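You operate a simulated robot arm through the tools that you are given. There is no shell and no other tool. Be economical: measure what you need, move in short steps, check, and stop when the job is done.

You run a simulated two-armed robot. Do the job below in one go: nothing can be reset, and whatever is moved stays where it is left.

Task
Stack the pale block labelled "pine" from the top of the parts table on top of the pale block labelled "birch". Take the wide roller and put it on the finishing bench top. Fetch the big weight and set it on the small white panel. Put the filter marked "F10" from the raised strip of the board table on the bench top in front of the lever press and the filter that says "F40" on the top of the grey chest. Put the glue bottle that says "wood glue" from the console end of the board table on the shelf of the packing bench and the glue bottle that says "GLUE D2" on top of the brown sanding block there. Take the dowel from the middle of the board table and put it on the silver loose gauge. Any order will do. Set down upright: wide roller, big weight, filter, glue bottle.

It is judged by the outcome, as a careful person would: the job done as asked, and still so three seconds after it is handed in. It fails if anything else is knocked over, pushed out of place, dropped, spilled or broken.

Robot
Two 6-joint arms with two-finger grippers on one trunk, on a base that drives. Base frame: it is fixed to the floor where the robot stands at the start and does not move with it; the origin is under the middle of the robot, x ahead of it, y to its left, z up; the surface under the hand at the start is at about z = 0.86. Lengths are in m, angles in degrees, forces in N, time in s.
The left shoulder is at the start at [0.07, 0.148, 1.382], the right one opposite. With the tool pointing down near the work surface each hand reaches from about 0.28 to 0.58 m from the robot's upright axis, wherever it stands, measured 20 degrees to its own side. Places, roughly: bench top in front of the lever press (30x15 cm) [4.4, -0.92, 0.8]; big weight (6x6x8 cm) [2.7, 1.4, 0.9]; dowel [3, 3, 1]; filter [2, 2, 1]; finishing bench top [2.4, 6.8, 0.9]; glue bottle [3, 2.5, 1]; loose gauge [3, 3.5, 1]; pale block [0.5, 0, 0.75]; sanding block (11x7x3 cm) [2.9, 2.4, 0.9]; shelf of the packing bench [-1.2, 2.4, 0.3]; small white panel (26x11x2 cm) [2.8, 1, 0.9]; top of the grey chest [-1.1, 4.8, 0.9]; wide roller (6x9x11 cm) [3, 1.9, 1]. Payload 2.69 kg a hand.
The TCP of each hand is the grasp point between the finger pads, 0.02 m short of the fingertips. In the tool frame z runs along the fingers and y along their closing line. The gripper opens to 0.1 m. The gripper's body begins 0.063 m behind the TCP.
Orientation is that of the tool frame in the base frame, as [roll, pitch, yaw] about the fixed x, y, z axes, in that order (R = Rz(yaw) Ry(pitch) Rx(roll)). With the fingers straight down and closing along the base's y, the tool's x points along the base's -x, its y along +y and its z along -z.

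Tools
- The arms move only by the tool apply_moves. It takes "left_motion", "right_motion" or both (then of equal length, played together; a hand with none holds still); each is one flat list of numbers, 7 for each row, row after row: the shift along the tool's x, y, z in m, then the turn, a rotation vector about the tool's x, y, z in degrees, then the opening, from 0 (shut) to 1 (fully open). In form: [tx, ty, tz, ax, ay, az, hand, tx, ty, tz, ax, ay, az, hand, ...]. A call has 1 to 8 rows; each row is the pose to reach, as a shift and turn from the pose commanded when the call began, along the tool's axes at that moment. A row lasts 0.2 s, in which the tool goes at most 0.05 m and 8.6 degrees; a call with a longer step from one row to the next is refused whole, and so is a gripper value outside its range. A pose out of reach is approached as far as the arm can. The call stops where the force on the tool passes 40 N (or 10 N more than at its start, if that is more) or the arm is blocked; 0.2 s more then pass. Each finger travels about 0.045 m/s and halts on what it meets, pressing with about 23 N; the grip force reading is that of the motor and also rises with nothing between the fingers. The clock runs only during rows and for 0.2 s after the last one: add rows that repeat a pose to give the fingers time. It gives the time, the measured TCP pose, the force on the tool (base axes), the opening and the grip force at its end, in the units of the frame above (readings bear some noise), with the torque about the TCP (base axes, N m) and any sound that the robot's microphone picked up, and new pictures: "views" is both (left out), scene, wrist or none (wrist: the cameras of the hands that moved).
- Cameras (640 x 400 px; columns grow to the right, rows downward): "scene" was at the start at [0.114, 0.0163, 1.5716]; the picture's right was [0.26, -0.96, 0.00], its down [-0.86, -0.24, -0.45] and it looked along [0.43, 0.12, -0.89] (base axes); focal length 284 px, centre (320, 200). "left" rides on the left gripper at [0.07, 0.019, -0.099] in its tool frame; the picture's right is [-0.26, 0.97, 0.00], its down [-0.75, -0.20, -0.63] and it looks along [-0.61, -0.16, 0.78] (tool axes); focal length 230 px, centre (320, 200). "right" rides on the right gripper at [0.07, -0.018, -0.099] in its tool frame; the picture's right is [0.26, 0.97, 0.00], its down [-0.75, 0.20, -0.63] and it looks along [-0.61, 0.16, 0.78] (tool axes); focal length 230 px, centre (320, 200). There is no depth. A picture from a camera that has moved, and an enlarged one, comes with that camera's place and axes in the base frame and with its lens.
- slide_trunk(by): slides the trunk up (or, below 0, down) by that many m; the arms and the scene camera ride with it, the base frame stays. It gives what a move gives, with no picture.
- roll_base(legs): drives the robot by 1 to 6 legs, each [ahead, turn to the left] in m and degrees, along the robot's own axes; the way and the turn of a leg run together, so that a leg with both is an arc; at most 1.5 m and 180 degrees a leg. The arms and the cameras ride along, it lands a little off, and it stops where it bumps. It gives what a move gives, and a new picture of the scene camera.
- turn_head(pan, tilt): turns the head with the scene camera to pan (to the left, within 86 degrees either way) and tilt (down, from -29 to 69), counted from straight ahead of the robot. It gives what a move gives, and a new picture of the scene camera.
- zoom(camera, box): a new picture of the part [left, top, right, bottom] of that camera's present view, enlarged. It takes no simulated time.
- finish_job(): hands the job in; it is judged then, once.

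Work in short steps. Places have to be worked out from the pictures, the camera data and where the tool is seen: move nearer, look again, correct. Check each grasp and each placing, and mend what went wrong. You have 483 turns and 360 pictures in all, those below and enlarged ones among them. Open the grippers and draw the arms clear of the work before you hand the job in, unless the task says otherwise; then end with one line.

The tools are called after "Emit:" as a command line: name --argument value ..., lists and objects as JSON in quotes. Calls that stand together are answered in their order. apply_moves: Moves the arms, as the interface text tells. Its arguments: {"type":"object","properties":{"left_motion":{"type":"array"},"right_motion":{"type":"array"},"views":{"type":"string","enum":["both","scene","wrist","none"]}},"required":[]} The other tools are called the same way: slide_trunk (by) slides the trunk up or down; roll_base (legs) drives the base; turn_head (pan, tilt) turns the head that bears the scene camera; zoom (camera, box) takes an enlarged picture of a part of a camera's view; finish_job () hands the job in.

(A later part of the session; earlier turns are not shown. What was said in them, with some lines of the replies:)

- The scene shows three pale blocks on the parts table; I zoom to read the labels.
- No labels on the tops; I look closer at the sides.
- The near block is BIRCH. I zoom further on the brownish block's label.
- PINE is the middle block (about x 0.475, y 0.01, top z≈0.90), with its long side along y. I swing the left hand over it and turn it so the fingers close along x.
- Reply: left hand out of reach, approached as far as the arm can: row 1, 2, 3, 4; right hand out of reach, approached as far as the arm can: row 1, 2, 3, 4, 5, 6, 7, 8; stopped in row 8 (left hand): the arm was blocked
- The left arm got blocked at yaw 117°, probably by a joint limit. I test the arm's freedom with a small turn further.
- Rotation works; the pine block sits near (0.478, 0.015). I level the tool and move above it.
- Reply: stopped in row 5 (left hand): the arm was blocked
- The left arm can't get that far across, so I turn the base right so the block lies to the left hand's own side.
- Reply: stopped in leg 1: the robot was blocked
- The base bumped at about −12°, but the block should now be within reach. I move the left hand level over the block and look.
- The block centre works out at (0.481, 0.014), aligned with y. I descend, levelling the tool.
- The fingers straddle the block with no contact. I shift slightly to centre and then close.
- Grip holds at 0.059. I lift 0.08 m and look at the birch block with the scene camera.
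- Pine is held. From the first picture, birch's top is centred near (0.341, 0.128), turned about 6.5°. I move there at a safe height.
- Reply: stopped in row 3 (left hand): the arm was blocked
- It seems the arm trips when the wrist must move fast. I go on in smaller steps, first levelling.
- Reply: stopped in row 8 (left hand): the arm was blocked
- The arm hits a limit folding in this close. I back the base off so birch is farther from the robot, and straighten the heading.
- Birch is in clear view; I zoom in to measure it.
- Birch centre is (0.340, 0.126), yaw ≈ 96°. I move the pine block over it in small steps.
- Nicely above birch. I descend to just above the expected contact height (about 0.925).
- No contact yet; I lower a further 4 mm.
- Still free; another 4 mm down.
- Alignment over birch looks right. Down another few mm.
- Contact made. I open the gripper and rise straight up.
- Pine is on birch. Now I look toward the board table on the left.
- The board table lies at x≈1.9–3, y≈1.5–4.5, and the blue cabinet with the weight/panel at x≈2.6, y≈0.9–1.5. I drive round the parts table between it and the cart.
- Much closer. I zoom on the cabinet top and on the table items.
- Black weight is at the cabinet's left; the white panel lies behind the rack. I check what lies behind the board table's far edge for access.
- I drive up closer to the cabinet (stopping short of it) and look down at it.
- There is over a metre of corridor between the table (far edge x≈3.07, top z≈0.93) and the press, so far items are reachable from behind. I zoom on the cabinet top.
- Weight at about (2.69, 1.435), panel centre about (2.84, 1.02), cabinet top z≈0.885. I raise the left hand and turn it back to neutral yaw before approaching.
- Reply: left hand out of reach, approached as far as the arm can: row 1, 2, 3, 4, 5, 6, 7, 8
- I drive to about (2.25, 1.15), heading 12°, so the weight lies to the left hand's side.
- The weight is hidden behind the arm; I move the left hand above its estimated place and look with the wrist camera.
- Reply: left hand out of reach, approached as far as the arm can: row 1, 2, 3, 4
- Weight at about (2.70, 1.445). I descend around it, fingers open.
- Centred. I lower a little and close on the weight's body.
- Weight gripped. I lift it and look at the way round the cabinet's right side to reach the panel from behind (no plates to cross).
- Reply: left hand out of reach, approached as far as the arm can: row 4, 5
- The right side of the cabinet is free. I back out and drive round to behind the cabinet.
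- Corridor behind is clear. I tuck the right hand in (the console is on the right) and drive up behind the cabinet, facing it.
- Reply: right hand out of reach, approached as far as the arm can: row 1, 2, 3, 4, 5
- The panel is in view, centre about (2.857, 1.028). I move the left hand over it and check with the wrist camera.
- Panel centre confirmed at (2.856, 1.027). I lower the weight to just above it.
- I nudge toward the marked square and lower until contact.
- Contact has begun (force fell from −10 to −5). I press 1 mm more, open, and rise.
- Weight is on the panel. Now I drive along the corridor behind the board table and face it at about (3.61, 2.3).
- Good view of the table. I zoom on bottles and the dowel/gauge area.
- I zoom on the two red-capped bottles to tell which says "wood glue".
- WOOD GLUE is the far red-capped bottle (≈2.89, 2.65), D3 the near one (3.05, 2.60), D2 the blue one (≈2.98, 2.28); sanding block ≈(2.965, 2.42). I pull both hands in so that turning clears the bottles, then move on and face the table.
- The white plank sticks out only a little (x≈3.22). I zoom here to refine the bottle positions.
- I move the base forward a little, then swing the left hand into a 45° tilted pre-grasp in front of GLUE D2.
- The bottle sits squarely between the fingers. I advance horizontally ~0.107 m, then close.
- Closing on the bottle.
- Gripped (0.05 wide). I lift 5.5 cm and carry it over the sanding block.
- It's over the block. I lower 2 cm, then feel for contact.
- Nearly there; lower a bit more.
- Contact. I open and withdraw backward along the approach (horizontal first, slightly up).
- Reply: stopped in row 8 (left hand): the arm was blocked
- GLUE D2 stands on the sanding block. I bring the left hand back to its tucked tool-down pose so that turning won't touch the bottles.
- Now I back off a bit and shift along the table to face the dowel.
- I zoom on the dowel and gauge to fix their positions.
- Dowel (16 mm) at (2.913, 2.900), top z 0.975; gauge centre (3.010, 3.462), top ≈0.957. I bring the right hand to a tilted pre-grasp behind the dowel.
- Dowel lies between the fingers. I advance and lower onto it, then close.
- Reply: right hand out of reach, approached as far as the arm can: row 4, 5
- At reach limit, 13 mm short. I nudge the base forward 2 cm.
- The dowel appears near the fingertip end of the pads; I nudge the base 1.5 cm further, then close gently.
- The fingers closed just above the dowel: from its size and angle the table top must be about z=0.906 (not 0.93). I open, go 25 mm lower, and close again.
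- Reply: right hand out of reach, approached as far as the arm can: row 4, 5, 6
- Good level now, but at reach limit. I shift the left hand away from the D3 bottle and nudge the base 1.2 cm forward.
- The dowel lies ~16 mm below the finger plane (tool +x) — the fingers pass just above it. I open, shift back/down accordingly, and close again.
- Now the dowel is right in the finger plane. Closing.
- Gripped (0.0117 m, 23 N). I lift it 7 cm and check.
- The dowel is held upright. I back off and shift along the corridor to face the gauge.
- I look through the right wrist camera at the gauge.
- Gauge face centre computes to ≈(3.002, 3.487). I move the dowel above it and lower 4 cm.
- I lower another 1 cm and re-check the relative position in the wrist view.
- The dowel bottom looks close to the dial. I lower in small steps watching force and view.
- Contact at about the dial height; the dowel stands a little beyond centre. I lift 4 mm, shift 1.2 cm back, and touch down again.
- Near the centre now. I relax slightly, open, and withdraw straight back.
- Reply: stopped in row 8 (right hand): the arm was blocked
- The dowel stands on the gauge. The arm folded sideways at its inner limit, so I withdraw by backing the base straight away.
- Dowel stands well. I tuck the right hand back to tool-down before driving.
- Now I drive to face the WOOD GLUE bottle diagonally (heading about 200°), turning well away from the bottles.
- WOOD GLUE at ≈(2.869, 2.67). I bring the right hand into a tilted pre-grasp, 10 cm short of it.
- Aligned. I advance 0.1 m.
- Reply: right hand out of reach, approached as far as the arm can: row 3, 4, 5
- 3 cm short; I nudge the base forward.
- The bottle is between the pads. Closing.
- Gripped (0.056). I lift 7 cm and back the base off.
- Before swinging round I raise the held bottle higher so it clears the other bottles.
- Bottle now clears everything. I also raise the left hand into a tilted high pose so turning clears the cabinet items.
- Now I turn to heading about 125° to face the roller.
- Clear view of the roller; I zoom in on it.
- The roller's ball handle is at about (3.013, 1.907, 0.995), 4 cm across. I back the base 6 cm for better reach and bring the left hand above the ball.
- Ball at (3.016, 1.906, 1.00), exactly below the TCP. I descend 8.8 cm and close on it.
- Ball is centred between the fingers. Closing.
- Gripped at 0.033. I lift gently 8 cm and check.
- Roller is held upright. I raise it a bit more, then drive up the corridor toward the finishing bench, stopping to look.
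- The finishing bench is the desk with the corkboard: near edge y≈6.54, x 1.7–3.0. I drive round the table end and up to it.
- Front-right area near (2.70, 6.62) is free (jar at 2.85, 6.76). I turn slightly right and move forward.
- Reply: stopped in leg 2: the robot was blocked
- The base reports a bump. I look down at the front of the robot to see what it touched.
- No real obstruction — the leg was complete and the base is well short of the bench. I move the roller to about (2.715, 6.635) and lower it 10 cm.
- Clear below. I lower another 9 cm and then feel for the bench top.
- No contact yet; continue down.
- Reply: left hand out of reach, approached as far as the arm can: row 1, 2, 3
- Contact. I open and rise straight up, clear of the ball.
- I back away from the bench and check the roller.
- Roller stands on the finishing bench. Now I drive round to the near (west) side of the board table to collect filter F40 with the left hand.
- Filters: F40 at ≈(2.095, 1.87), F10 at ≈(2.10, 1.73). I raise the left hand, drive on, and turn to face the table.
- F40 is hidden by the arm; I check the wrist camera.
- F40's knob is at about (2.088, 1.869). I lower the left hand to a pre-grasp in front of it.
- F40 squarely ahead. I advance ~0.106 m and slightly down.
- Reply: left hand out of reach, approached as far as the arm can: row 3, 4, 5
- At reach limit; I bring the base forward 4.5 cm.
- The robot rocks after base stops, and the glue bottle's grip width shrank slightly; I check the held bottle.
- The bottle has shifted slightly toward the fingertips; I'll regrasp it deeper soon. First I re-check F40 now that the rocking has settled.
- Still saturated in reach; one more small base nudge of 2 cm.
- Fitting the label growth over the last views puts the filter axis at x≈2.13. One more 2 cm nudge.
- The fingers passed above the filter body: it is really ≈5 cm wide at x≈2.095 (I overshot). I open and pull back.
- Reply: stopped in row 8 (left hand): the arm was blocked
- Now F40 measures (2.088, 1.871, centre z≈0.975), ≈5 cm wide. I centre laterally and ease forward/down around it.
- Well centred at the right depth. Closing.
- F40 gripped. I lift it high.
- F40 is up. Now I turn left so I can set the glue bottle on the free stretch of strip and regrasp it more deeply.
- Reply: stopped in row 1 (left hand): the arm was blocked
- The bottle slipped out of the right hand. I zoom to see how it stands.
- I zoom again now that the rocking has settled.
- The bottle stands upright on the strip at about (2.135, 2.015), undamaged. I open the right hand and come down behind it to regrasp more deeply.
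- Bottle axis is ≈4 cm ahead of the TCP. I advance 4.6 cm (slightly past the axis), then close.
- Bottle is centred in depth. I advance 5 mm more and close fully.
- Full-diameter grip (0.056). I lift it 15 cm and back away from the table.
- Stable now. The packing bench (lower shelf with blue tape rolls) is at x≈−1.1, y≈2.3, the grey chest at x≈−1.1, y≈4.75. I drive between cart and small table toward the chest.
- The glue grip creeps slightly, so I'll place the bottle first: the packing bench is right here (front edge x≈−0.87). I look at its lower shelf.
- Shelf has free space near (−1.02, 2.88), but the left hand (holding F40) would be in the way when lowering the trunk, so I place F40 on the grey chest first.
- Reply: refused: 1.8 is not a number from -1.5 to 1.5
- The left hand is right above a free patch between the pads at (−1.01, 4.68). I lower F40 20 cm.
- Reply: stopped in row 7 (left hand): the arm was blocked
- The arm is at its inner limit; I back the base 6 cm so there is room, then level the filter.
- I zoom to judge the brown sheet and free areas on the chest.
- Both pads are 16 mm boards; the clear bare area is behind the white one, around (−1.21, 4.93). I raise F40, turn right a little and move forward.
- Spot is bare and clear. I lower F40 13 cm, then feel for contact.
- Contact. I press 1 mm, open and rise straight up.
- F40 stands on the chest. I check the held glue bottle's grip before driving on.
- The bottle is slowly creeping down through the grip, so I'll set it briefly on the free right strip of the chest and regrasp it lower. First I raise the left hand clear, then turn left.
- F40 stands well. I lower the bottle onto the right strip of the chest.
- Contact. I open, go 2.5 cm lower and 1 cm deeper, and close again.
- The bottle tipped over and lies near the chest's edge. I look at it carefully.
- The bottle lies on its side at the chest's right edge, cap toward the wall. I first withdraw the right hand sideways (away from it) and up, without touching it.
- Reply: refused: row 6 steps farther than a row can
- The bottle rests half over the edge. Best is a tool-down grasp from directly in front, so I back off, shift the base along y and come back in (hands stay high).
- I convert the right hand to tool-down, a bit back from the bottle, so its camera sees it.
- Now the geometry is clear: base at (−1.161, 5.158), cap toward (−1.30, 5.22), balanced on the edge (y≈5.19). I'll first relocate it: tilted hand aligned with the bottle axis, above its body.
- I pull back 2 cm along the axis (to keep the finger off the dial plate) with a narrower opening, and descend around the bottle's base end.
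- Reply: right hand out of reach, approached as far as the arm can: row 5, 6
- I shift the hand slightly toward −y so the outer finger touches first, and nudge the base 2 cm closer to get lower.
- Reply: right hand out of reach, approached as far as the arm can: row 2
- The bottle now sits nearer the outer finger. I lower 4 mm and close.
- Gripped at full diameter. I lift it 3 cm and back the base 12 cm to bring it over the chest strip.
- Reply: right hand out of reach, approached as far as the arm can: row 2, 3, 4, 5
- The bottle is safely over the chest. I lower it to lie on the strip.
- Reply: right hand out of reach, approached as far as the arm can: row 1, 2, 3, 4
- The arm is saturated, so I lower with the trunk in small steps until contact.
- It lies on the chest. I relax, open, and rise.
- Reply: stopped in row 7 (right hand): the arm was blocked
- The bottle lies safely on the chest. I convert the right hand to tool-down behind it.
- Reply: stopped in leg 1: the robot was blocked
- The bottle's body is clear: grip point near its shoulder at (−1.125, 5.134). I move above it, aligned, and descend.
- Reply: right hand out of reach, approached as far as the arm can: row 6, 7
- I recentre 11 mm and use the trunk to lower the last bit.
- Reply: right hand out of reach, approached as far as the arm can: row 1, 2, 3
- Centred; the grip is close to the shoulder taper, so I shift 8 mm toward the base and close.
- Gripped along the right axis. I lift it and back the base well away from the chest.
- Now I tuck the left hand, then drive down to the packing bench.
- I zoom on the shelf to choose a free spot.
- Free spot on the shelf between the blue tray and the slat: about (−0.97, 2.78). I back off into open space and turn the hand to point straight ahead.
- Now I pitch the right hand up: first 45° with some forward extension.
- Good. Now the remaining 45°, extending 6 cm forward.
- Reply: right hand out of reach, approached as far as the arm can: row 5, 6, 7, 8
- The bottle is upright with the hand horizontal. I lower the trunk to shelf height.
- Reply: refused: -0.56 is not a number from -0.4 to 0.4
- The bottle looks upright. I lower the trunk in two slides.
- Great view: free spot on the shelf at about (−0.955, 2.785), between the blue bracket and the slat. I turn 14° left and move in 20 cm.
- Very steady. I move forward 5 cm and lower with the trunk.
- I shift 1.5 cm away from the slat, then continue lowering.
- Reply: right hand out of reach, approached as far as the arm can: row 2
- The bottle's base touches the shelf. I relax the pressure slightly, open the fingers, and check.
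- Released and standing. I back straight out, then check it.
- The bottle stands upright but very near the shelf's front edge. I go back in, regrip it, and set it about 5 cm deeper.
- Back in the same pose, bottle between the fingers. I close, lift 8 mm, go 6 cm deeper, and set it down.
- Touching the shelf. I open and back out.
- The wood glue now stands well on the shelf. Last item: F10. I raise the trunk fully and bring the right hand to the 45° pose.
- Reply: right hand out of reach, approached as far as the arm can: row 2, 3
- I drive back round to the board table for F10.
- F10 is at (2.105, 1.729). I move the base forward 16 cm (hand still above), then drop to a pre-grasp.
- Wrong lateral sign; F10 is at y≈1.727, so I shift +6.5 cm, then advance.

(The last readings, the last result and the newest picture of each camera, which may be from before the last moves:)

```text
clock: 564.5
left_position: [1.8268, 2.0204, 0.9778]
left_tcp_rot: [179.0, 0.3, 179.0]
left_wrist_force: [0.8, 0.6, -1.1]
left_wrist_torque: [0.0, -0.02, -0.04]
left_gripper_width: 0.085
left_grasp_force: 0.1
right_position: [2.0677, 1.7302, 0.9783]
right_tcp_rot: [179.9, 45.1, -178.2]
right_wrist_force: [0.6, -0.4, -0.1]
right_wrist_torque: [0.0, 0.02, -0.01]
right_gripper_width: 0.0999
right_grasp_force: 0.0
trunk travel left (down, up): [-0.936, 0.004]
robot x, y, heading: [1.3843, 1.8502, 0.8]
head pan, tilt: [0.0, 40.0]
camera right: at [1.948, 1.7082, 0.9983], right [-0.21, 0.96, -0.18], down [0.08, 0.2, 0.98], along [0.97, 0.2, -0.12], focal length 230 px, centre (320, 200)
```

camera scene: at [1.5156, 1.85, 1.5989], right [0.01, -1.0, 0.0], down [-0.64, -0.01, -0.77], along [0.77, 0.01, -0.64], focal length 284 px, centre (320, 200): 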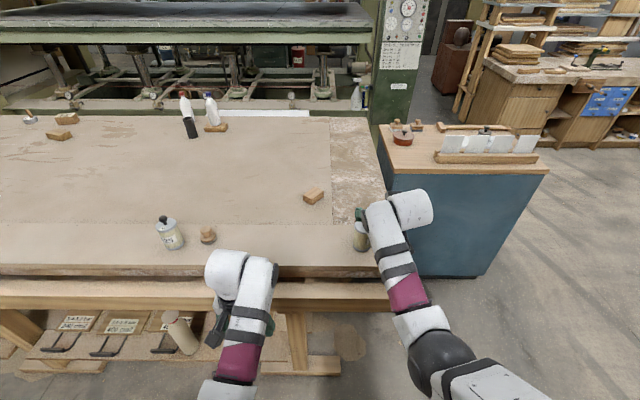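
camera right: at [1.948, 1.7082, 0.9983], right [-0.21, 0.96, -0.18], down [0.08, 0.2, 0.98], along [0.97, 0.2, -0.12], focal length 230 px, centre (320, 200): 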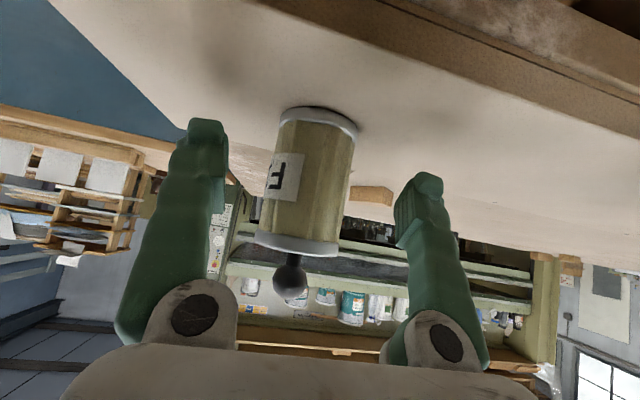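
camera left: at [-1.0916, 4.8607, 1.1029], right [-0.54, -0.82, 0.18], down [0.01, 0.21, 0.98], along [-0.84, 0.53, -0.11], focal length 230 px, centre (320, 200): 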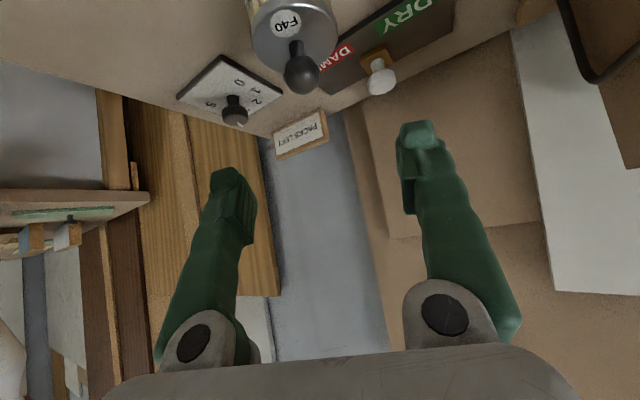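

F10 is 4.5 cm ahead of the TCP. I advance.

Emit:
apply_moves --right_motion '[-0.01, -0.003, 0.012, 0, 0, 0, 1, -0.02, -0.005, 0.024, 0, 0, 0, 1, -0.029, -0.005, 0.0345, 0, 0, 0, 1, -0.029, -0.005, 0.0345, 0, 0, 0, 1]' --views "wrist"

```text
clock: 565.5
left_position: [1.8264, 2.0195, 0.9769]
left_tcp_rot: [179.1, 0.3, 179.1]
left_wrist_force: [-0.3, -0.7, -0.5]
left_wrist_torque: [0.04, 0.01, 0.02]
left_gripper_width: 0.0851
left_grasp_force: 0.1
right_position: [2.0709, 1.7284, 0.9822]
right_tcp_rot: [179.9, 45.1, -178.3]
right_wrist_force: [0.2, -0.7, 0.1]
right_wrist_torque: [0.02, 0.0, 0.0]
right_gripper_width: 0.1001
right_grasp_force: 0.1
right hand out of reach, approached as far as the arm can: row 1, 2, 3, 4
trunk travel left (down, up): [-0.936, 0.004]
robot x, y, heading: [1.3911, 1.8492, 0.7]
head pan, tilt: [0.0, 40.0]
camera right: at [1.9526, 1.7068, 1.0018], right [-0.21, 0.96, -0.18], down [0.08, 0.2, 0.98], along [0.97, 0.19, -0.12], focal length 230 px, centre (320, 200)
```

right: 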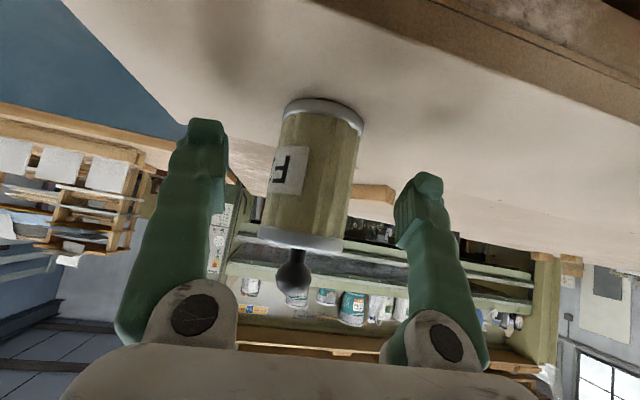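

Emit:
roll_base --legs '[[0.033, 0]]'

Emit:
apply_moves --right_motion '[0, 0, 0, 0, 0, 0, 1, 0, 0, 0, 0, 0, 0, 1, 0, 0, 0, 0, 0, 0, 1]' --views "wrist"

```text
clock: 566.3
left_position: [1.8575, 2.0224, 0.9813]
left_tcp_rot: [178.8, 0.8, 179.0]
left_wrist_force: [-0.5, -0.3, -1.2]
left_wrist_torque: [0.04, -0.02, -0.05]
left_gripper_width: 0.0851
left_grasp_force: 0.1
right_position: [2.1035, 1.73, 0.9827]
right_tcp_rot: [179.9, 45.2, -178.2]
right_wrist_force: [-0.9, 0.6, -0.9]
right_wrist_torque: [-0.01, -0.06, -0.01]
right_gripper_width: 0.1
right_grasp_force: 0.1
trunk travel left (down, up): [-0.936, 0.004]
robot x, y, heading: [1.4208, 1.8474, 0.6]
head pan, tilt: [0.0, 40.0]
camera scene: at [1.5562, 1.8505, 1.598], right [0.01, -1.0, 0.0], down [-0.64, -0.01, -0.77], along [0.77, 0.01, -0.64], focal length 284 px, centre (320, 200)
```

scene: 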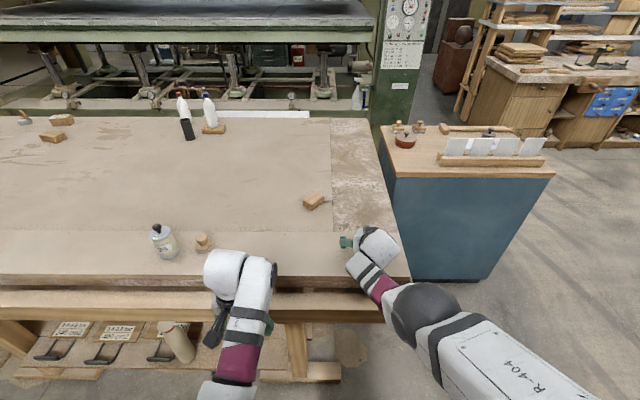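

```text
clock: 567.1
left_position: [1.856, 2.0239, 0.9809]
left_tcp_rot: [178.7, 0.9, 179.2]
left_wrist_force: [-0.2, -0.2, 0.3]
left_wrist_torque: [0.02, -0.07, 0.0]
left_gripper_width: 0.0851
left_grasp_force: 0.1
right_position: [2.1018, 1.7295, 0.9834]
right_tcp_rot: [179.9, 45.3, -178.2]
right_wrist_force: [-0.2, -1.0, 0.4]
right_wrist_torque: [0.0, -0.02, 0.0]
right_gripper_width: 0.1
right_grasp_force: 0.0
trunk travel left (down, up): [-0.936, 0.004]
robot x, y, heading: [1.4189, 1.8532, 0.7]
head pan, tilt: [0.0, 40.0]
camera right: at [1.9822, 1.708, 1.0029], right [-0.21, 0.96, -0.18], down [0.07, 0.2, 0.98], along [0.97, 0.19, -0.11], focal length 230 px, centre (320, 200)
```

right: 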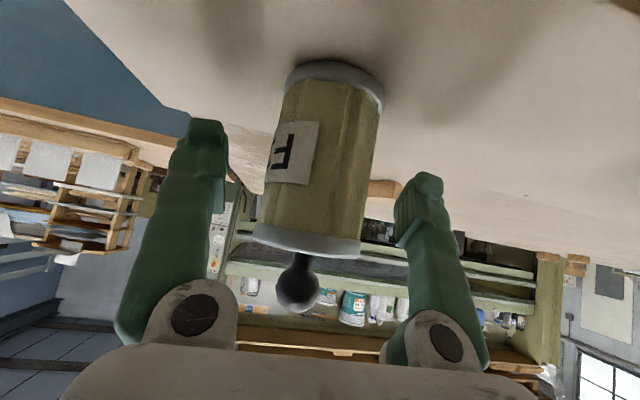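

At the right depth. I lower 8 mm with the trunk and close.

Emit:
slide_trunk --by -0.008

Emit:
apply_moves --right_motion '[0, 0, 0, 0, 0, 0, 0.8, 0, 0, 0, 0, 0, 0, 0.6, 0, 0, 0, 0, 0, 0, 0.4, 0, 0, 0, 0, 0, 0, 0.35, 0, 0, 0, 0, 0, 0, 0.35, 0, 0, 0, 0, 0, 0, 0.35]' --views "wrist"

```text
clock: 567.7
left_position: [1.8585, 2.024, 0.9731]
left_tcp_rot: [178.6, 0.9, 179.2]
left_wrist_force: [-0.1, -0.3, -0.3]
left_wrist_torque: [-0.02, 0.01, -0.01]
left_gripper_width: 0.085
left_grasp_force: 0.1
right_position: [2.1034, 1.7314, 0.9754]
right_tcp_rot: [179.9, 45.2, -178.3]
right_wrist_force: [-0.6, -0.6, 0.8]
right_wrist_torque: [0.01, -0.04, 0.0]
right_gripper_width: 0.0999
right_grasp_force: 0.1
trunk travel left (down, up): [-0.928, 0.012]
robot x, y, heading: [1.4176, 1.8515, 0.8]
head pan, tilt: [0.0, 40.0]
```

```text
clock: 569.1
left_position: [1.8592, 2.0243, 0.9723]
left_tcp_rot: [178.7, 0.8, 179.2]
left_wrist_force: [-0.7, 0.2, -0.2]
left_wrist_torque: [0.03, -0.01, 0.0]
left_gripper_width: 0.0851
left_grasp_force: 0.1
right_position: [2.1043, 1.7302, 0.9743]
right_tcp_rot: [179.9, 45.2, -178.2]
right_wrist_force: [0.2, -0.4, 0.7]
right_wrist_torque: [-0.05, 0.03, 0.0]
right_gripper_width: 0.0531
right_grasp_force: 22.8
trunk travel left (down, up): [-0.928, 0.012]
robot x, y, heading: [1.4198, 1.8502, 0.5]
head pan, tilt: [0.0, 40.0]
camera right: at [1.9847, 1.708, 0.9932], right [-0.21, 0.96, -0.18], down [0.08, 0.2, 0.98], along [0.97, 0.19, -0.12], focal length 230 px, centre (320, 200)
```

right: 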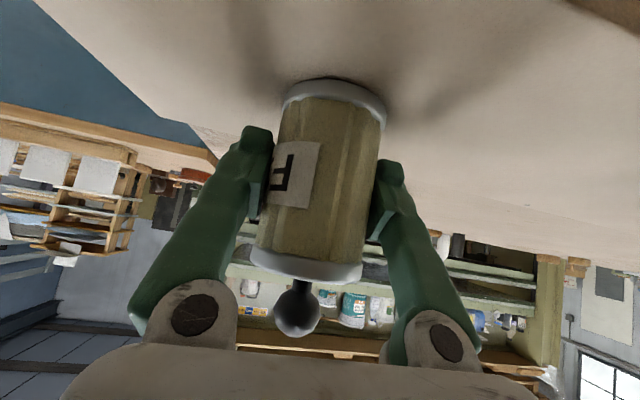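

The grip is slightly off-axis; I regrip 1.2 cm deeper for a secure carry.

Emit:
apply_moves --right_motion '[0, 0, 0, 0, 0, 0, 0.6, 0, 0, 0, 0, 0, 0, 0.9, 0, 0, 0, 0, 0, 0, 0.9, 0, 0, 0, 0, 0, 0, 0.9]' --views "none"

Emit:
roll_base --legs '[[0.012, 0]]'

Emit:
apply_moves --right_motion '[0, 0, 0, 0, 0, 0, 0.9, 0, 0, 0, 0, 0, 0, 0.8, 0, 0, 0, 0, 0, 0, 0.6, 0, 0, 0, 0, 0, 0, 0.4, 0, 0, 0, 0, 0, 0, 0.35, 0, 0, 0, 0, 0, 0, 0.35, 0, 0, 0, 0, 0, 0, 0.35]' --views "wrist"

```text
clock: 570.1
left_position: [1.859, 2.0238, 0.9729]
left_tcp_rot: [178.7, 0.8, 179.1]
left_wrist_force: [0.1, -0.1, -0.4]
left_wrist_torque: [0.0, 0.0, 0.04]
left_gripper_width: 0.0848
left_grasp_force: 0.0
right_position: [2.1039, 1.7301, 0.9739]
right_tcp_rot: [179.9, 45.2, -178.2]
right_wrist_force: [-0.1, 0.1, -0.7]
right_wrist_torque: [-0.01, 0.0, -0.01]
right_gripper_width: 0.0901
right_grasp_force: 0.2
trunk travel left (down, up): [-0.928, 0.012]
robot x, y, heading: [1.4217, 1.8495, 0.7]
head pan, tilt: [0.0, 40.0]
```

```text
clock: 570.8
left_position: [1.868, 2.0243, 0.9731]
left_tcp_rot: [178.7, 0.9, 179.2]
left_wrist_force: [0.0, 0.0, 1.2]
left_wrist_torque: [0.0, -0.01, -0.03]
left_gripper_width: 0.0848
left_grasp_force: 0.0
right_position: [2.1129, 1.7301, 0.9757]
right_tcp_rot: [179.9, 45.2, -178.2]
right_wrist_force: [-0.1, -0.6, 0.5]
right_wrist_torque: [0.01, 0.02, 0.0]
right_gripper_width: 0.0902
right_grasp_force: 0.1
trunk travel left (down, up): [-0.928, 0.012]
robot x, y, heading: [1.4315, 1.8499, 0.7]
head pan, tilt: [0.0, 40.0]
camera scene: at [1.5657, 1.8506, 1.5903], right [0.01, -1.0, 0.0], down [-0.64, -0.01, -0.77], along [0.77, 0.01, -0.64], focal length 284 px, centre (320, 200)
```

scene: 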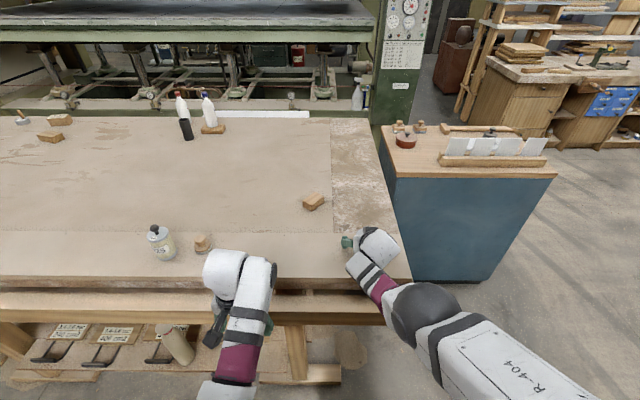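

```text
clock: 572.4
left_position: [1.87, 2.0249, 0.972]
left_tcp_rot: [178.6, 0.9, 179.1]
left_wrist_force: [-0.7, 0.9, -0.6]
left_wrist_torque: [-0.03, 0.03, -0.02]
left_gripper_width: 0.0848
left_grasp_force: 0.1
right_position: [2.1156, 1.7308, 0.9741]
right_tcp_rot: [179.8, 45.2, -178.2]
right_wrist_force: [0.1, 0.0, 2.7]
right_wrist_torque: [0.02, 0.04, -0.02]
right_gripper_width: 0.0522
right_grasp_force: 23.0
trunk travel left (down, up): [-0.928, 0.012]
robot x, y, heading: [1.4326, 1.8482, 0.7]
head pan, tilt: [0.0, 40.0]
camera right: at [1.9964, 1.7082, 0.9938], right [-0.21, 0.96, -0.18], down [0.07, 0.2, 0.98], along [0.97, 0.2, -0.11], focal length 230 px, centre (320, 200)
```

right: 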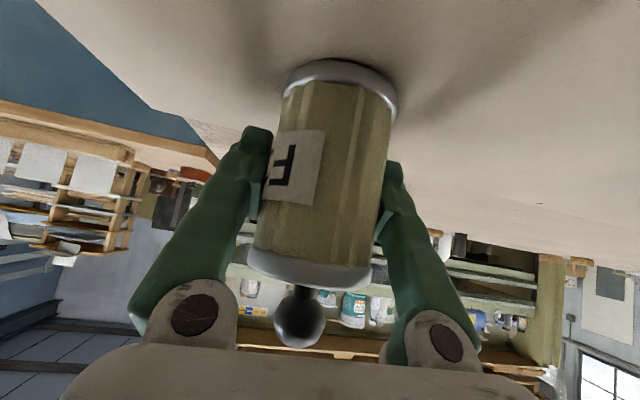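

Slightly too deep now; I go back about 9 mm and regrip.

Emit:
apply_moves --right_motion '[0, 0, 0, 0, 0, 0, 0.6, 0, 0, 0, 0, 0, 0, 0.9, 0, 0, 0, 0, 0, 0, 0.9, 0, 0, 0, 0, 0, 0, 0.9]' --views "none"

Emit:
roll_base --legs '[[-0.01, 0]]'

Emit:
slide_trunk --by -0.004

Emit:
apply_moves --right_motion '[0, 0, 0, 0, 0, 0, 0.9, 0, 0, 0, 0, 0, 0, 0.8, 0, 0, 0, 0, 0, 0, 0.6, 0, 0, 0, 0, 0, 0, 0.4, 0, 0, 0, 0, 0, 0, 0.35, 0, 0, 0, 0, 0, 0, 0.35, 0, 0, 0, 0, 0, 0, 0.35]' --views "wrist"

```text
clock: 573.4
left_position: [1.871, 2.0228, 0.9717]
left_tcp_rot: [178.7, 0.9, 179.3]
left_wrist_force: [0.4, 0.1, -1.0]
left_wrist_torque: [0.04, -0.01, -0.01]
left_gripper_width: 0.0849
left_grasp_force: 0.1
right_position: [2.1159, 1.7301, 0.9743]
right_tcp_rot: [180.0, 45.2, -178.2]
right_wrist_force: [0.8, -0.4, 0.5]
right_wrist_torque: [0.02, 0.03, -0.02]
right_gripper_width: 0.0902
right_grasp_force: 0.1
trunk travel left (down, up): [-0.928, 0.012]
robot x, y, heading: [1.4334, 1.8515, 0.7]
head pan, tilt: [0.0, 40.0]
```

```text
clock: 574.2
left_position: [1.8626, 2.0241, 0.9718]
left_tcp_rot: [178.7, 0.6, 179.2]
left_wrist_force: [-0.3, -0.5, -0.8]
left_wrist_torque: [-0.02, 0.04, 0.0]
left_gripper_width: 0.0848
left_grasp_force: 0.0
right_position: [2.1082, 1.7297, 0.9718]
right_tcp_rot: [179.9, 45.0, -178.2]
right_wrist_force: [0.7, -0.5, -0.1]
right_wrist_torque: [-0.02, 0.03, -0.01]
right_gripper_width: 0.0901
right_grasp_force: 0.1
trunk travel left (down, up): [-0.928, 0.012]
robot x, y, heading: [1.4232, 1.847, 0.6]
head pan, tilt: [0.0, 40.0]
camera scene: at [1.5632, 1.8506, 1.5896], right [0.01, -1.0, 0.0], down [-0.64, -0.01, -0.76], along [0.76, 0.01, -0.64], focal length 284 px, centre (320, 200)
```

scene: 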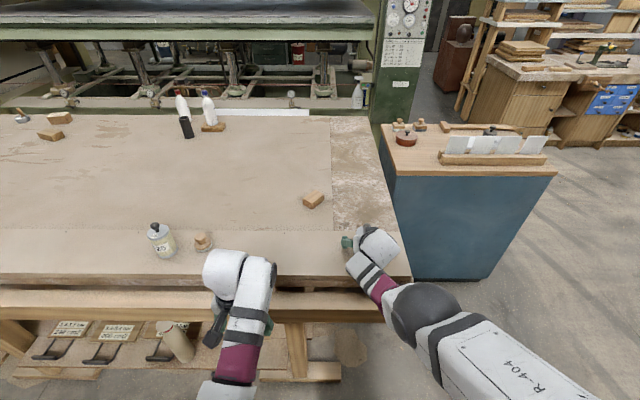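

```text
clock: 574.7
left_position: [1.8604, 2.0236, 0.9691]
left_tcp_rot: [178.8, 0.8, 179.1]
left_wrist_force: [-0.3, -0.1, 0.6]
left_wrist_torque: [0.02, -0.01, -0.02]
left_gripper_width: 0.0851
left_grasp_force: 0.1
right_position: [2.1066, 1.7307, 0.97]
right_tcp_rot: [179.9, 45.2, -178.2]
right_wrist_force: [-0.4, 0.1, 0.0]
right_wrist_torque: [0.0, 0.01, 0.0]
right_gripper_width: 0.0899
right_grasp_force: 0.1
trunk travel left (down, up): [-0.924, 0.016]
robot x, y, heading: [1.4203, 1.8466, 0.7]
head pan, tilt: [0.0, 40.0]
```

```text
clock: 576.3
left_position: [1.8609, 2.0232, 0.9686]
left_tcp_rot: [178.7, 0.7, 179.2]
left_wrist_force: [0.1, -0.3, -0.9]
left_wrist_torque: [-0.01, -0.02, 0.02]
left_gripper_width: 0.0851
left_grasp_force: 0.0
right_position: [2.104, 1.7301, 0.9693]
right_tcp_rot: [179.9, 45.2, -178.2]
right_wrist_force: [0.0, -0.4, -0.2]
right_wrist_torque: [-0.02, -0.01, 0.02]
right_gripper_width: 0.0523
right_grasp_force: 23.3
trunk travel left (down, up): [-0.924, 0.016]
robot x, y, heading: [1.4187, 1.8483, 0.4]
head pan, tilt: [0.0, 40.0]
camera right: at [1.9869, 1.708, 0.9891], right [-0.21, 0.96, -0.18], down [0.08, 0.2, 0.98], along [0.97, 0.2, -0.12], focal length 230 px, centre (320, 200)
```

right: 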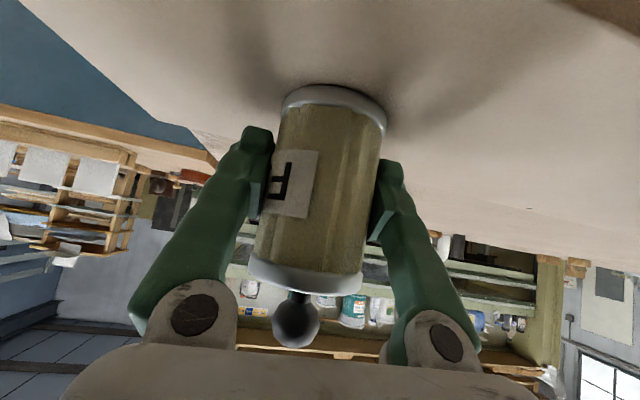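

F10 is gripped (its body is faceted, 0.052). I lift it and drive toward the lever-press bench.

Emit:
apply_moves --right_motion '[-0.02, 0, -0.02, 0, 0, 0, 0.35, -0.045, 0, -0.045, 0, 0, 0, 0.35, -0.07, 0, -0.07, 0, 0, 0, 0.35, -0.095, 0, -0.095, 0, 0, 0, 0.35, -0.12, 0, -0.12, 0, 0, 0, 0.35, -0.14, 0, -0.14, 0, 0, 0, 0.35]' --views "none"

Emit:
roll_base --legs '[[-0.4, 0], [0, -46.9], [1.4, 0], [1.4, 0], [0.6, 0]]'

Emit:
turn_head --pan 20 --tilt 25

```text
clock: 577.7
left_position: [1.8619, 2.0235, 0.9674]
left_tcp_rot: [178.7, 0.9, 179.2]
left_wrist_force: [-0.1, -0.2, -0.2]
left_wrist_torque: [0.03, 0.01, 0.02]
left_gripper_width: 0.0848
left_grasp_force: 0.0
right_position: [2.1057, 1.7299, 1.1661]
right_tcp_rot: [179.9, 45.2, -178.1]
right_wrist_force: [-0.6, -0.2, -1.2]
right_wrist_torque: [0.0, -0.01, 0.01]
right_gripper_width: 0.0528
right_grasp_force: 23.0
trunk travel left (down, up): [-0.924, 0.016]
robot x, y, heading: [1.4195, 1.8506, 0.8]
head pan, tilt: [0.0, 40.0]
```

```text
clock: 598.6
left_position: [3.7982, -0.8248, 0.9688]
left_tcp_rot: [178.7, 0.8, 131.3]
left_wrist_force: [0.0, 0.5, 0.3]
left_wrist_torque: [-0.03, 0.0, 0.02]
left_gripper_width: 0.085
left_grasp_force: 0.1
right_position: [3.7442, -1.2041, 1.1686]
right_tcp_rot: [179.9, 45.2, 134.1]
right_wrist_force: [-0.2, 0.5, -0.8]
right_wrist_torque: [-0.01, -0.01, 0.0]
right_gripper_width: 0.0524
right_grasp_force: 22.9
trunk travel left (down, up): [-0.924, 0.016]
robot x, y, heading: [3.3756, -0.6126, -47.4]
head pan, tilt: [0.0, 40.0]
camera scene: at [3.4698, -0.7153, 1.5861], right [-0.73, -0.68, 0.0], down [-0.44, 0.47, -0.77], along [0.52, -0.56, -0.64], focal length 284 px, centre (320, 200)
```

scene: 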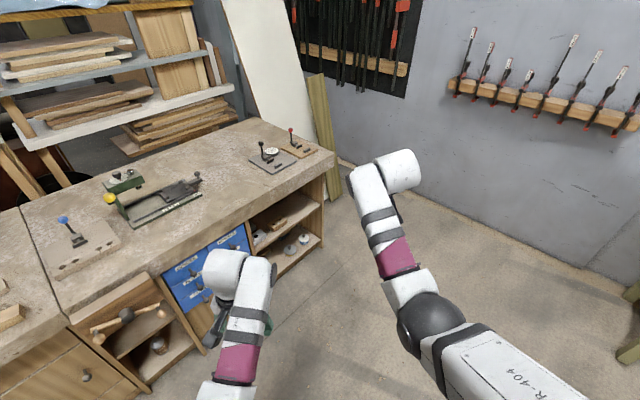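

```text
clock: 599.4
left_position: [3.8002, -0.8249, 0.9688]
left_tcp_rot: [178.7, 0.8, 131.3]
left_wrist_force: [0.0, 0.2, -0.2]
left_wrist_torque: [-0.01, 0.01, 0.0]
left_gripper_width: 0.0848
left_grasp_force: 0.1
right_position: [3.7456, -1.2048, 1.167]
right_tcp_rot: [179.9, 45.1, 133.9]
right_wrist_force: [-0.2, 0.6, -1.2]
right_wrist_torque: [0.0, -0.02, 0.02]
right_gripper_width: 0.0525
right_grasp_force: 23.2
trunk travel left (down, up): [-0.924, 0.016]
robot x, y, heading: [3.379, -0.6152, -47.3]
head pan, tilt: [20.0, 25.0]
camera scene: at [3.4956, -0.697, 1.6091], right [-0.46, -0.89, 0.0], down [-0.38, 0.19, -0.91], along [0.81, -0.41, -0.42], focal length 284 px, centre (320, 200)
```

scene: 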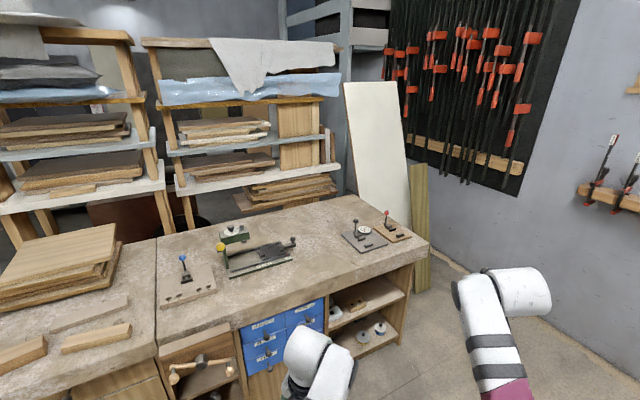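

I zoom on the bench to identify the lever press and the space in front.

Emit:
zoom --camera "scene" --box '[150, 200, 430, 350]'

```text
2.29 times, centred on (290, 275) of scene
camera zoom: at [3.4956, -0.697, 1.6091], right [-0.46, -0.89, 0.0], down [-0.38, 0.19, -0.91], along [0.81, -0.41, -0.42], focal length 649 px, centre (389, 29)
```

zoom: 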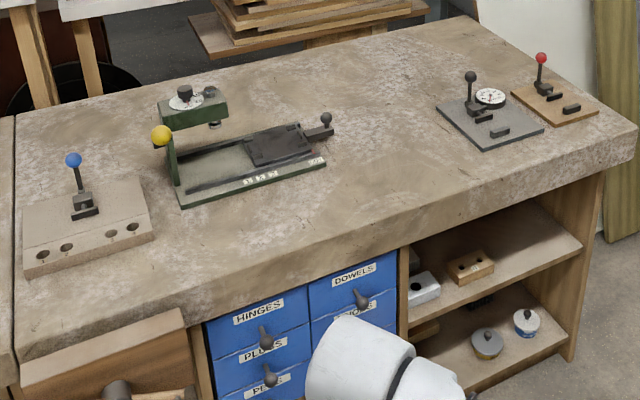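

The lever press is the green one at (≈4.55, −0.9); the space in front is centred near (4.40, −0.92). I drive up facing it.

Emit:
roll_base --legs '[[0, 23.7], [0.4, 0], [0, 23.6]]'

Emit:
turn_head --pan 0 --tilt 45

```text
clock: 604.4
left_position: [4.1944, -0.6084, 0.9695]
left_tcp_rot: [178.7, 1.0, 178.9]
left_wrist_force: [-0.4, 0.0, -0.7]
left_wrist_torque: [0.01, -0.01, 0.0]
left_gripper_width: 0.0851
left_grasp_force: 0.1
right_position: [4.4374, -0.9024, 1.1678]
right_tcp_rot: [179.8, 45.2, -178.4]
right_wrist_force: [0.0, -0.1, -1.1]
right_wrist_torque: [0.02, -0.02, 0.01]
right_gripper_width: 0.0525
right_grasp_force: 22.8
trunk travel left (down, up): [-0.924, 0.016]
robot x, y, heading: [3.753, -0.7778, 0.6]
head pan, tilt: [20.0, 25.0]
camera scene: at [3.8927, -0.7492, 1.6093], right [0.35, -0.94, 0.0], down [-0.4, -0.15, -0.91], along [0.85, 0.32, -0.42], focal length 284 px, centre (320, 200)
```

scene: 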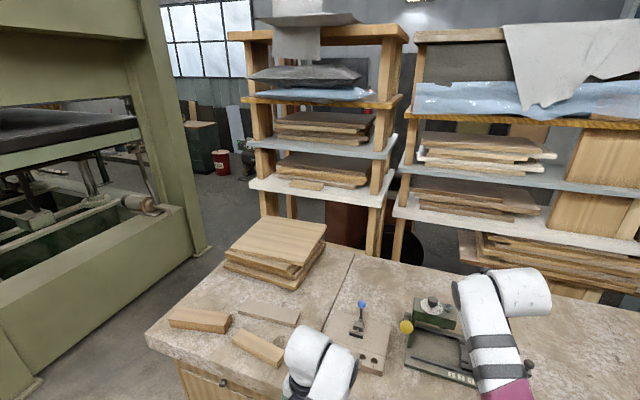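

```text
clock: 605.2
left_position: [4.195, -0.6065, 0.9689]
left_tcp_rot: [178.8, 1.0, 178.8]
left_wrist_force: [0.7, -0.5, 0.0]
left_wrist_torque: [0.03, 0.02, 0.0]
left_gripper_width: 0.085
left_grasp_force: 0.1
right_position: [4.4386, -0.9007, 1.1666]
right_tcp_rot: [179.8, 45.2, -178.3]
right_wrist_force: [0.2, 0.5, -1.0]
right_wrist_torque: [0.01, -0.02, 0.05]
right_gripper_width: 0.0524
right_grasp_force: 23.0
trunk travel left (down, up): [-0.924, 0.016]
robot x, y, heading: [3.7529, -0.7784, 0.0]
head pan, tilt: [0.0, 45.0]
camera scene: at [3.8882, -0.7778, 1.5787], right [0.01, -1.0, 0.0], down [-0.71, -0.01, -0.71], along [0.71, 0.01, -0.71], focal length 284 px, centre (320, 200)
```

scene: 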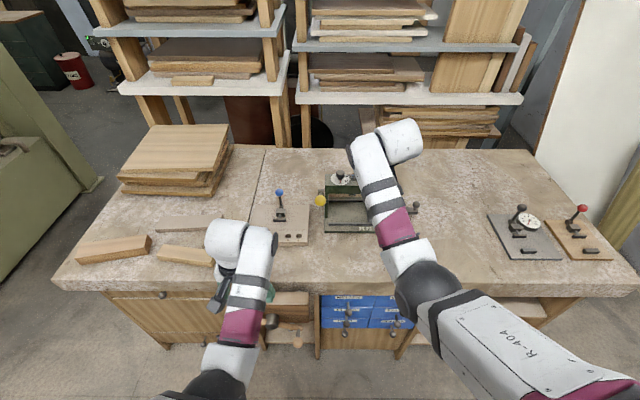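

Press base front edge is x≈4.48, bench edge x≈4.29. I lower F10 toward (4.385, −0.93).

Emit:
apply_moves --right_motion '[0.0367, -0.01, -0.0369, 0, 0, 0, 0.35, 0.06, -0.02, -0.0137, 0, 0, 0, 0.35, 0.088, -0.03, 0.014, 0, 0, 0, 0.35, 0.116, -0.03, 0.042, 0, 0, 0, 0.35, 0.144, -0.03, 0.07, 0, 0, 0, 0.35, 0.172, -0.03, 0.098, 0, 0, 0, 0.35, 0.2, -0.03, 0.126, 0, 0, 0, 0.35, 0.228, -0.03, 0.153, 0, 0, 0, 0.35]' --views "both"

```text
refused: row 1 steps farther than a row can; nothing moved
```

Emit:
apply_moves --right_motion '[0.03, -0.01, -0.03, 0, 0, 0, 0.35, 0.057, -0.02, -0.014, 0, 0, 0, 0.35, 0.086, -0.03, 0.014, 0, 0, 0, 0.35, 0.114, -0.03, 0.042, 0, 0, 0, 0.35, 0.143, -0.03, 0.07, 0, 0, 0, 0.35, 0.171, -0.03, 0.098, 0, 0, 0, 0.35, 0.2, -0.03, 0.126, 0, 0, 0, 0.35, 0.228, -0.03, 0.153, 0, 0, 0, 0.35]' --views "both"

```text
clock: 607.0
left_position: [4.1964, -0.6074, 0.969]
left_tcp_rot: [178.8, 0.9, 178.9]
left_wrist_force: [0.4, -0.4, -0.5]
left_wrist_torque: [0.0, 0.0, -0.02]
left_gripper_width: 0.0849
left_grasp_force: 0.0
right_position: [4.3867, -0.9308, 0.8992]
right_tcp_rot: [179.8, 45.1, -178.4]
right_wrist_force: [1.1, 0.1, -0.9]
right_wrist_torque: [-0.03, 0.0, 0.01]
right_gripper_width: 0.0528
right_grasp_force: 23.4
trunk travel left (down, up): [-0.924, 0.016]
robot x, y, heading: [3.7528, -0.7795, 0.5]
head pan, tilt: [0.0, 45.0]
camera scene: at [3.8894, -0.7786, 1.5785], right [0.01, -1.0, 0.0], down [-0.71, -0.01, -0.71], along [0.71, 0.01, -0.71], focal length 284 px, centre (320, 200)
camera right: at [4.2682, -0.9536, 0.9175], right [-0.21, 0.96, -0.18], down [0.08, 0.2, 0.98], along [0.97, 0.19, -0.12], focal length 230 px, centre (320, 200)
```

scene: 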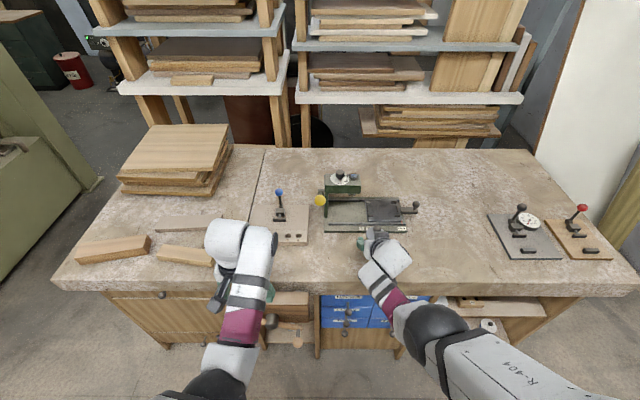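
right: 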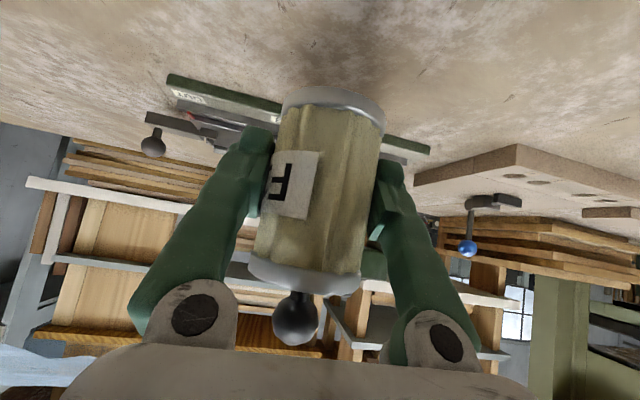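

Well placed in front of the press. I lower with the trunk until contact.

Emit:
slide_trunk --by -0.03

Emit:
slide_trunk --by -0.012

Emit:
slide_trunk --by -0.006

```text
clock: 607.8
left_position: [4.1947, -0.6073, 0.939]
left_tcp_rot: [178.8, 1.0, 178.8]
left_wrist_force: [-0.4, 0.0, -0.2]
left_wrist_torque: [0.0, 0.0, 0.03]
left_gripper_width: 0.085
left_grasp_force: 0.0
right_position: [4.3865, -0.9323, 0.8684]
right_tcp_rot: [179.8, 45.2, -178.5]
right_wrist_force: [-1.0, 0.4, -1.5]
right_wrist_torque: [0.02, 0.02, 0.03]
right_gripper_width: 0.0525
right_grasp_force: 23.2
trunk travel left (down, up): [-0.894, 0.046]
robot x, y, heading: [3.7558, -0.7766, 0.4]
head pan, tilt: [0.0, 45.0]
```

```text
clock: 608.4
left_position: [4.1955, -0.6068, 0.9274]
left_tcp_rot: [178.8, 1.0, 178.9]
left_wrist_force: [-0.2, -0.3, 0.0]
left_wrist_torque: [-0.02, -0.01, 0.01]
left_gripper_width: 0.0849
left_grasp_force: 0.0
right_position: [4.3867, -0.9317, 0.8566]
right_tcp_rot: [179.8, 45.1, -178.4]
right_wrist_force: [0.1, 0.3, -1.5]
right_wrist_torque: [-0.02, -0.02, 0.02]
right_gripper_width: 0.0528
right_grasp_force: 23.2
trunk travel left (down, up): [-0.882, 0.058]
robot x, y, heading: [3.7558, -0.777, -0.0]
head pan, tilt: [0.0, 45.0]
```

```text
clock: 608.9
left_position: [4.1959, -0.6069, 0.922]
left_tcp_rot: [178.7, 1.0, 178.9]
left_wrist_force: [0.8, -0.1, 1.2]
left_wrist_torque: [-0.02, 0.0, 0.0]
left_gripper_width: 0.085
left_grasp_force: 0.0
right_position: [4.386, -0.9318, 0.8503]
right_tcp_rot: [179.9, 45.1, -178.3]
right_wrist_force: [0.3, 0.2, -1.4]
right_wrist_torque: [0.0, 0.02, 0.01]
right_gripper_width: 0.0527
right_grasp_force: 22.6
trunk travel left (down, up): [-0.876, 0.064]
robot x, y, heading: [3.7572, -0.7801, 0.6]
head pan, tilt: [0.0, 45.0]
```

Emit:
slide_trunk --by -0.005

Emit:
slide_trunk --by -0.004

Emit:
slide_trunk --by -0.003

```text
clock: 609.5
left_position: [4.1959, -0.6064, 0.9174]
left_tcp_rot: [178.8, 1.0, 178.9]
left_wrist_force: [-0.2, 0.4, -0.4]
left_wrist_torque: [0.01, 0.02, 0.01]
left_gripper_width: 0.0849
left_grasp_force: 0.2
right_position: [4.3875, -0.9318, 0.8459]
right_tcp_rot: [179.8, 45.1, -178.5]
right_wrist_force: [-0.9, 0.1, -1.9]
right_wrist_torque: [-0.01, 0.02, -0.02]
right_gripper_width: 0.0527
right_grasp_force: 23.3
trunk travel left (down, up): [-0.871, 0.069]
robot x, y, heading: [3.7508, -0.7781, 0.4]
head pan, tilt: [0.0, 45.0]
```

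```text
clock: 610.0
left_position: [4.1943, -0.6084, 0.9127]
left_tcp_rot: [178.8, 1.1, 178.8]
left_wrist_force: [0.1, -0.4, 0.3]
left_wrist_torque: [-0.01, 0.0, -0.04]
left_gripper_width: 0.085
left_grasp_force: 0.1
right_position: [4.3874, -0.9315, 0.8408]
right_tcp_rot: [179.9, 45.2, -178.3]
right_wrist_force: [1.3, 0.6, -0.9]
right_wrist_torque: [0.04, 0.01, -0.01]
right_gripper_width: 0.0528
right_grasp_force: 23.3
trunk travel left (down, up): [-0.867, 0.073]
robot x, y, heading: [3.7548, -0.7801, 0.6]
head pan, tilt: [0.0, 45.0]
```

```text
clock: 610.5
left_position: [4.1941, -0.6063, 0.9113]
left_tcp_rot: [178.8, 1.1, 178.9]
left_wrist_force: [0.7, -0.1, -0.1]
left_wrist_torque: [-0.04, 0.02, 0.01]
left_gripper_width: 0.0849
left_grasp_force: 0.0
right_position: [4.3863, -0.9318, 0.8406]
right_tcp_rot: [179.9, 45.5, -178.3]
right_wrist_force: [-0.4, 0.2, 5.2]
right_wrist_torque: [-0.07, -0.14, -0.02]
right_gripper_width: 0.0528
right_grasp_force: 22.7
trunk travel left (down, up): [-0.864, 0.076]
robot x, y, heading: [3.7542, -0.7794, 0.8]
head pan, tilt: [0.0, 45.0]
```

Contact. I open and rise straight up by trunk and arm.

Emit:
apply_moves --right_motion '[0, 0, 0, 0, 0, 0, 0.6, 0, 0, 0, 0, 0, 0, 0.8, 0, 0, 0, 0, 0, 0, 0.85, 0, 0, 0, 0, 0, 0, 0.85]' --views "none"

Emit:
slide_trunk --by 0.076

Emit:
apply_moves --right_motion '[-0.02, 0, -0.02, 0, 0, 0, 0.85, -0.045, 0, -0.045, 0, 0, 0, 0.85, -0.07, 0, -0.07, 0, 0, 0, 0.85, -0.09, 0, -0.09, 0, 0, 0, 0.85]' --views "both"

```text
clock: 611.5
left_position: [4.1942, -0.6069, 0.9098]
left_tcp_rot: [178.8, 1.0, 178.9]
left_wrist_force: [0.0, 0.4, -0.6]
left_wrist_torque: [-0.04, 0.0, 0.0]
left_gripper_width: 0.085
left_grasp_force: 0.0
right_position: [4.3866, -0.9316, 0.8396]
right_tcp_rot: [179.9, 45.1, -178.3]
right_wrist_force: [0.1, -0.3, -0.9]
right_wrist_torque: [-0.03, -0.01, 0.01]
right_gripper_width: 0.0848
right_grasp_force: 0.1
trunk travel left (down, up): [-0.864, 0.076]
robot x, y, heading: [3.75, -0.7776, 0.3]
head pan, tilt: [0.0, 45.0]
```

```text
clock: 612.6
left_position: [4.1947, -0.6079, 0.9867]
left_tcp_rot: [178.8, 1.0, 178.9]
left_wrist_force: [0.9, -0.3, -0.3]
left_wrist_torque: [-0.02, -0.01, 0.02]
left_gripper_width: 0.085
left_grasp_force: 0.0
right_position: [4.3865, -0.9312, 0.9142]
right_tcp_rot: [179.8, 45.2, -178.3]
right_wrist_force: [0.1, 0.3, 0.1]
right_wrist_torque: [0.01, 0.02, 0.04]
right_gripper_width: 0.0851
right_grasp_force: 0.0
trunk travel left (down, up): [-0.94, 0.0]
robot x, y, heading: [3.753, -0.7796, 0.5]
head pan, tilt: [0.0, 45.0]
```

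```text
clock: 613.6
left_position: [4.1944, -0.6069, 0.9855]
left_tcp_rot: [178.8, 1.0, 178.9]
left_wrist_force: [-0.2, 0.3, -0.9]
left_wrist_torque: [0.0, -0.02, -0.02]
left_gripper_width: 0.085
left_grasp_force: 0.2
right_position: [4.3842, -0.9316, 1.0448]
right_tcp_rot: [179.8, 45.1, -178.2]
right_wrist_force: [-0.3, 0.9, -0.1]
right_wrist_torque: [0.01, 0.0, 0.0]
right_gripper_width: 0.0851
right_grasp_force: 0.0
trunk travel left (down, up): [-0.94, 0.0]
robot x, y, heading: [3.7512, -0.7779, 0.7]
head pan, tilt: [0.0, 45.0]
camera scene: at [3.8872, -0.7781, 1.5947], right [0.01, -1.0, 0.0], down [-0.71, -0.01, -0.71], along [0.71, 0.01, -0.71], focal length 284 px, centre (320, 200)
camera right: at [4.2655, -0.9542, 1.0635], right [-0.21, 0.96, -0.18], down [0.08, 0.2, 0.98], along [0.97, 0.19, -0.12], focal length 230 px, centre (320, 200)
```

scene: 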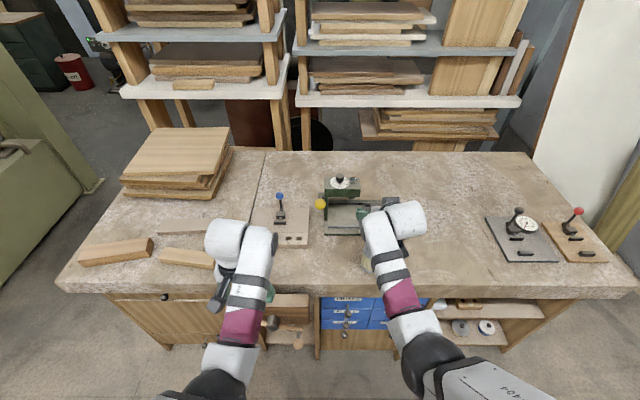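
right: 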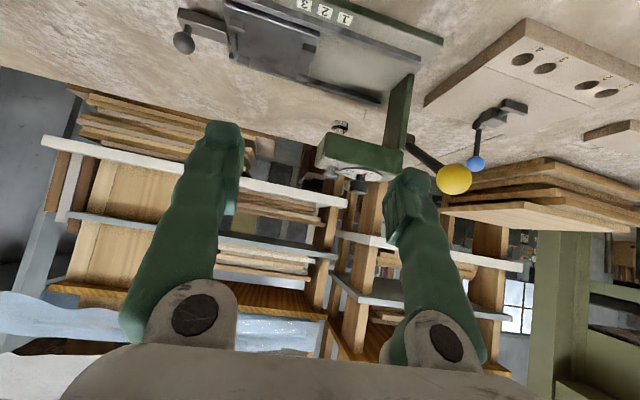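

I back away and check F10.

Emit:
roll_base --legs '[[-0.5, 0]]'

Emit:
zoom --camera "scene" --box '[240, 80, 480, 230]'

```text
clock: 616.6
left_position: [3.6895, -0.6123, 0.9851]
left_tcp_rot: [178.8, 0.9, 178.5]
left_wrist_force: [0.0, 0.3, 0.7]
left_wrist_torque: [0.0, 0.04, -0.02]
left_gripper_width: 0.085
left_grasp_force: 0.0
right_position: [3.8775, -0.9395, 1.043]
right_tcp_rot: [179.8, 45.1, -178.6]
right_wrist_force: [-0.1, 0.5, 0.2]
right_wrist_torque: [-0.02, 0.01, -0.01]
right_gripper_width: 0.0852
right_grasp_force: 0.0
trunk travel left (down, up): [-0.94, 0.0]
robot x, y, heading: [3.2465, -0.7839, 0.2]
head pan, tilt: [0.0, 45.0]
camera scene: at [3.3832, -0.782, 1.5944], right [0.0, -1.0, 0.0], down [-0.71, 0.0, -0.71], along [0.71, 0.0, -0.71], focal length 284 px, centre (320, 200)
```

scene: 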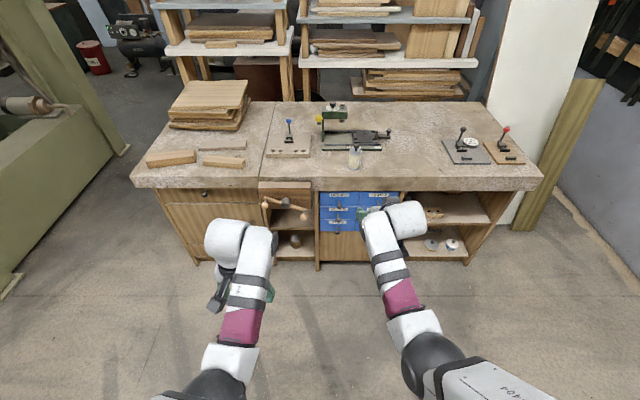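

```text
2.67 times, centred on (360, 155) of scene
camera zoom: at [3.3832, -0.782, 1.5944], right [0.0, -1.0, 0.0], down [-0.71, 0.0, -0.71], along [0.71, 0.0, -0.71], focal length 758 px, centre (213, 320)
```

zoom: 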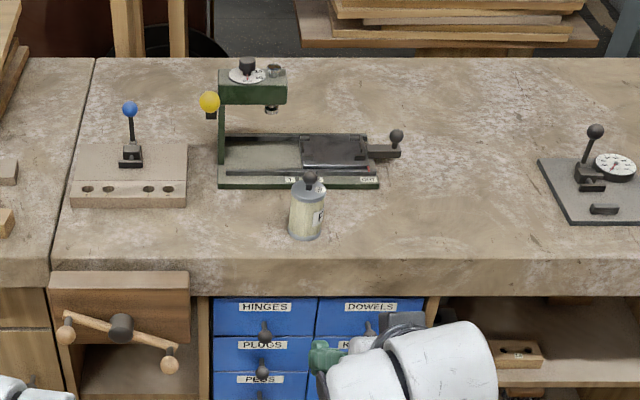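

All items are placed and verified, the grippers are open, and the arms are clear. I hand the job in.

Emit:
finish_job

```text
The job is handed in.
```

All eight placings are done and the job is handed in. While I was carrying the wood glue bottle it slipped once onto the board table and landed upright. It later tipped onto its side on the grey chest. I recovered it, and it now stands upright on the packing bench shelf.
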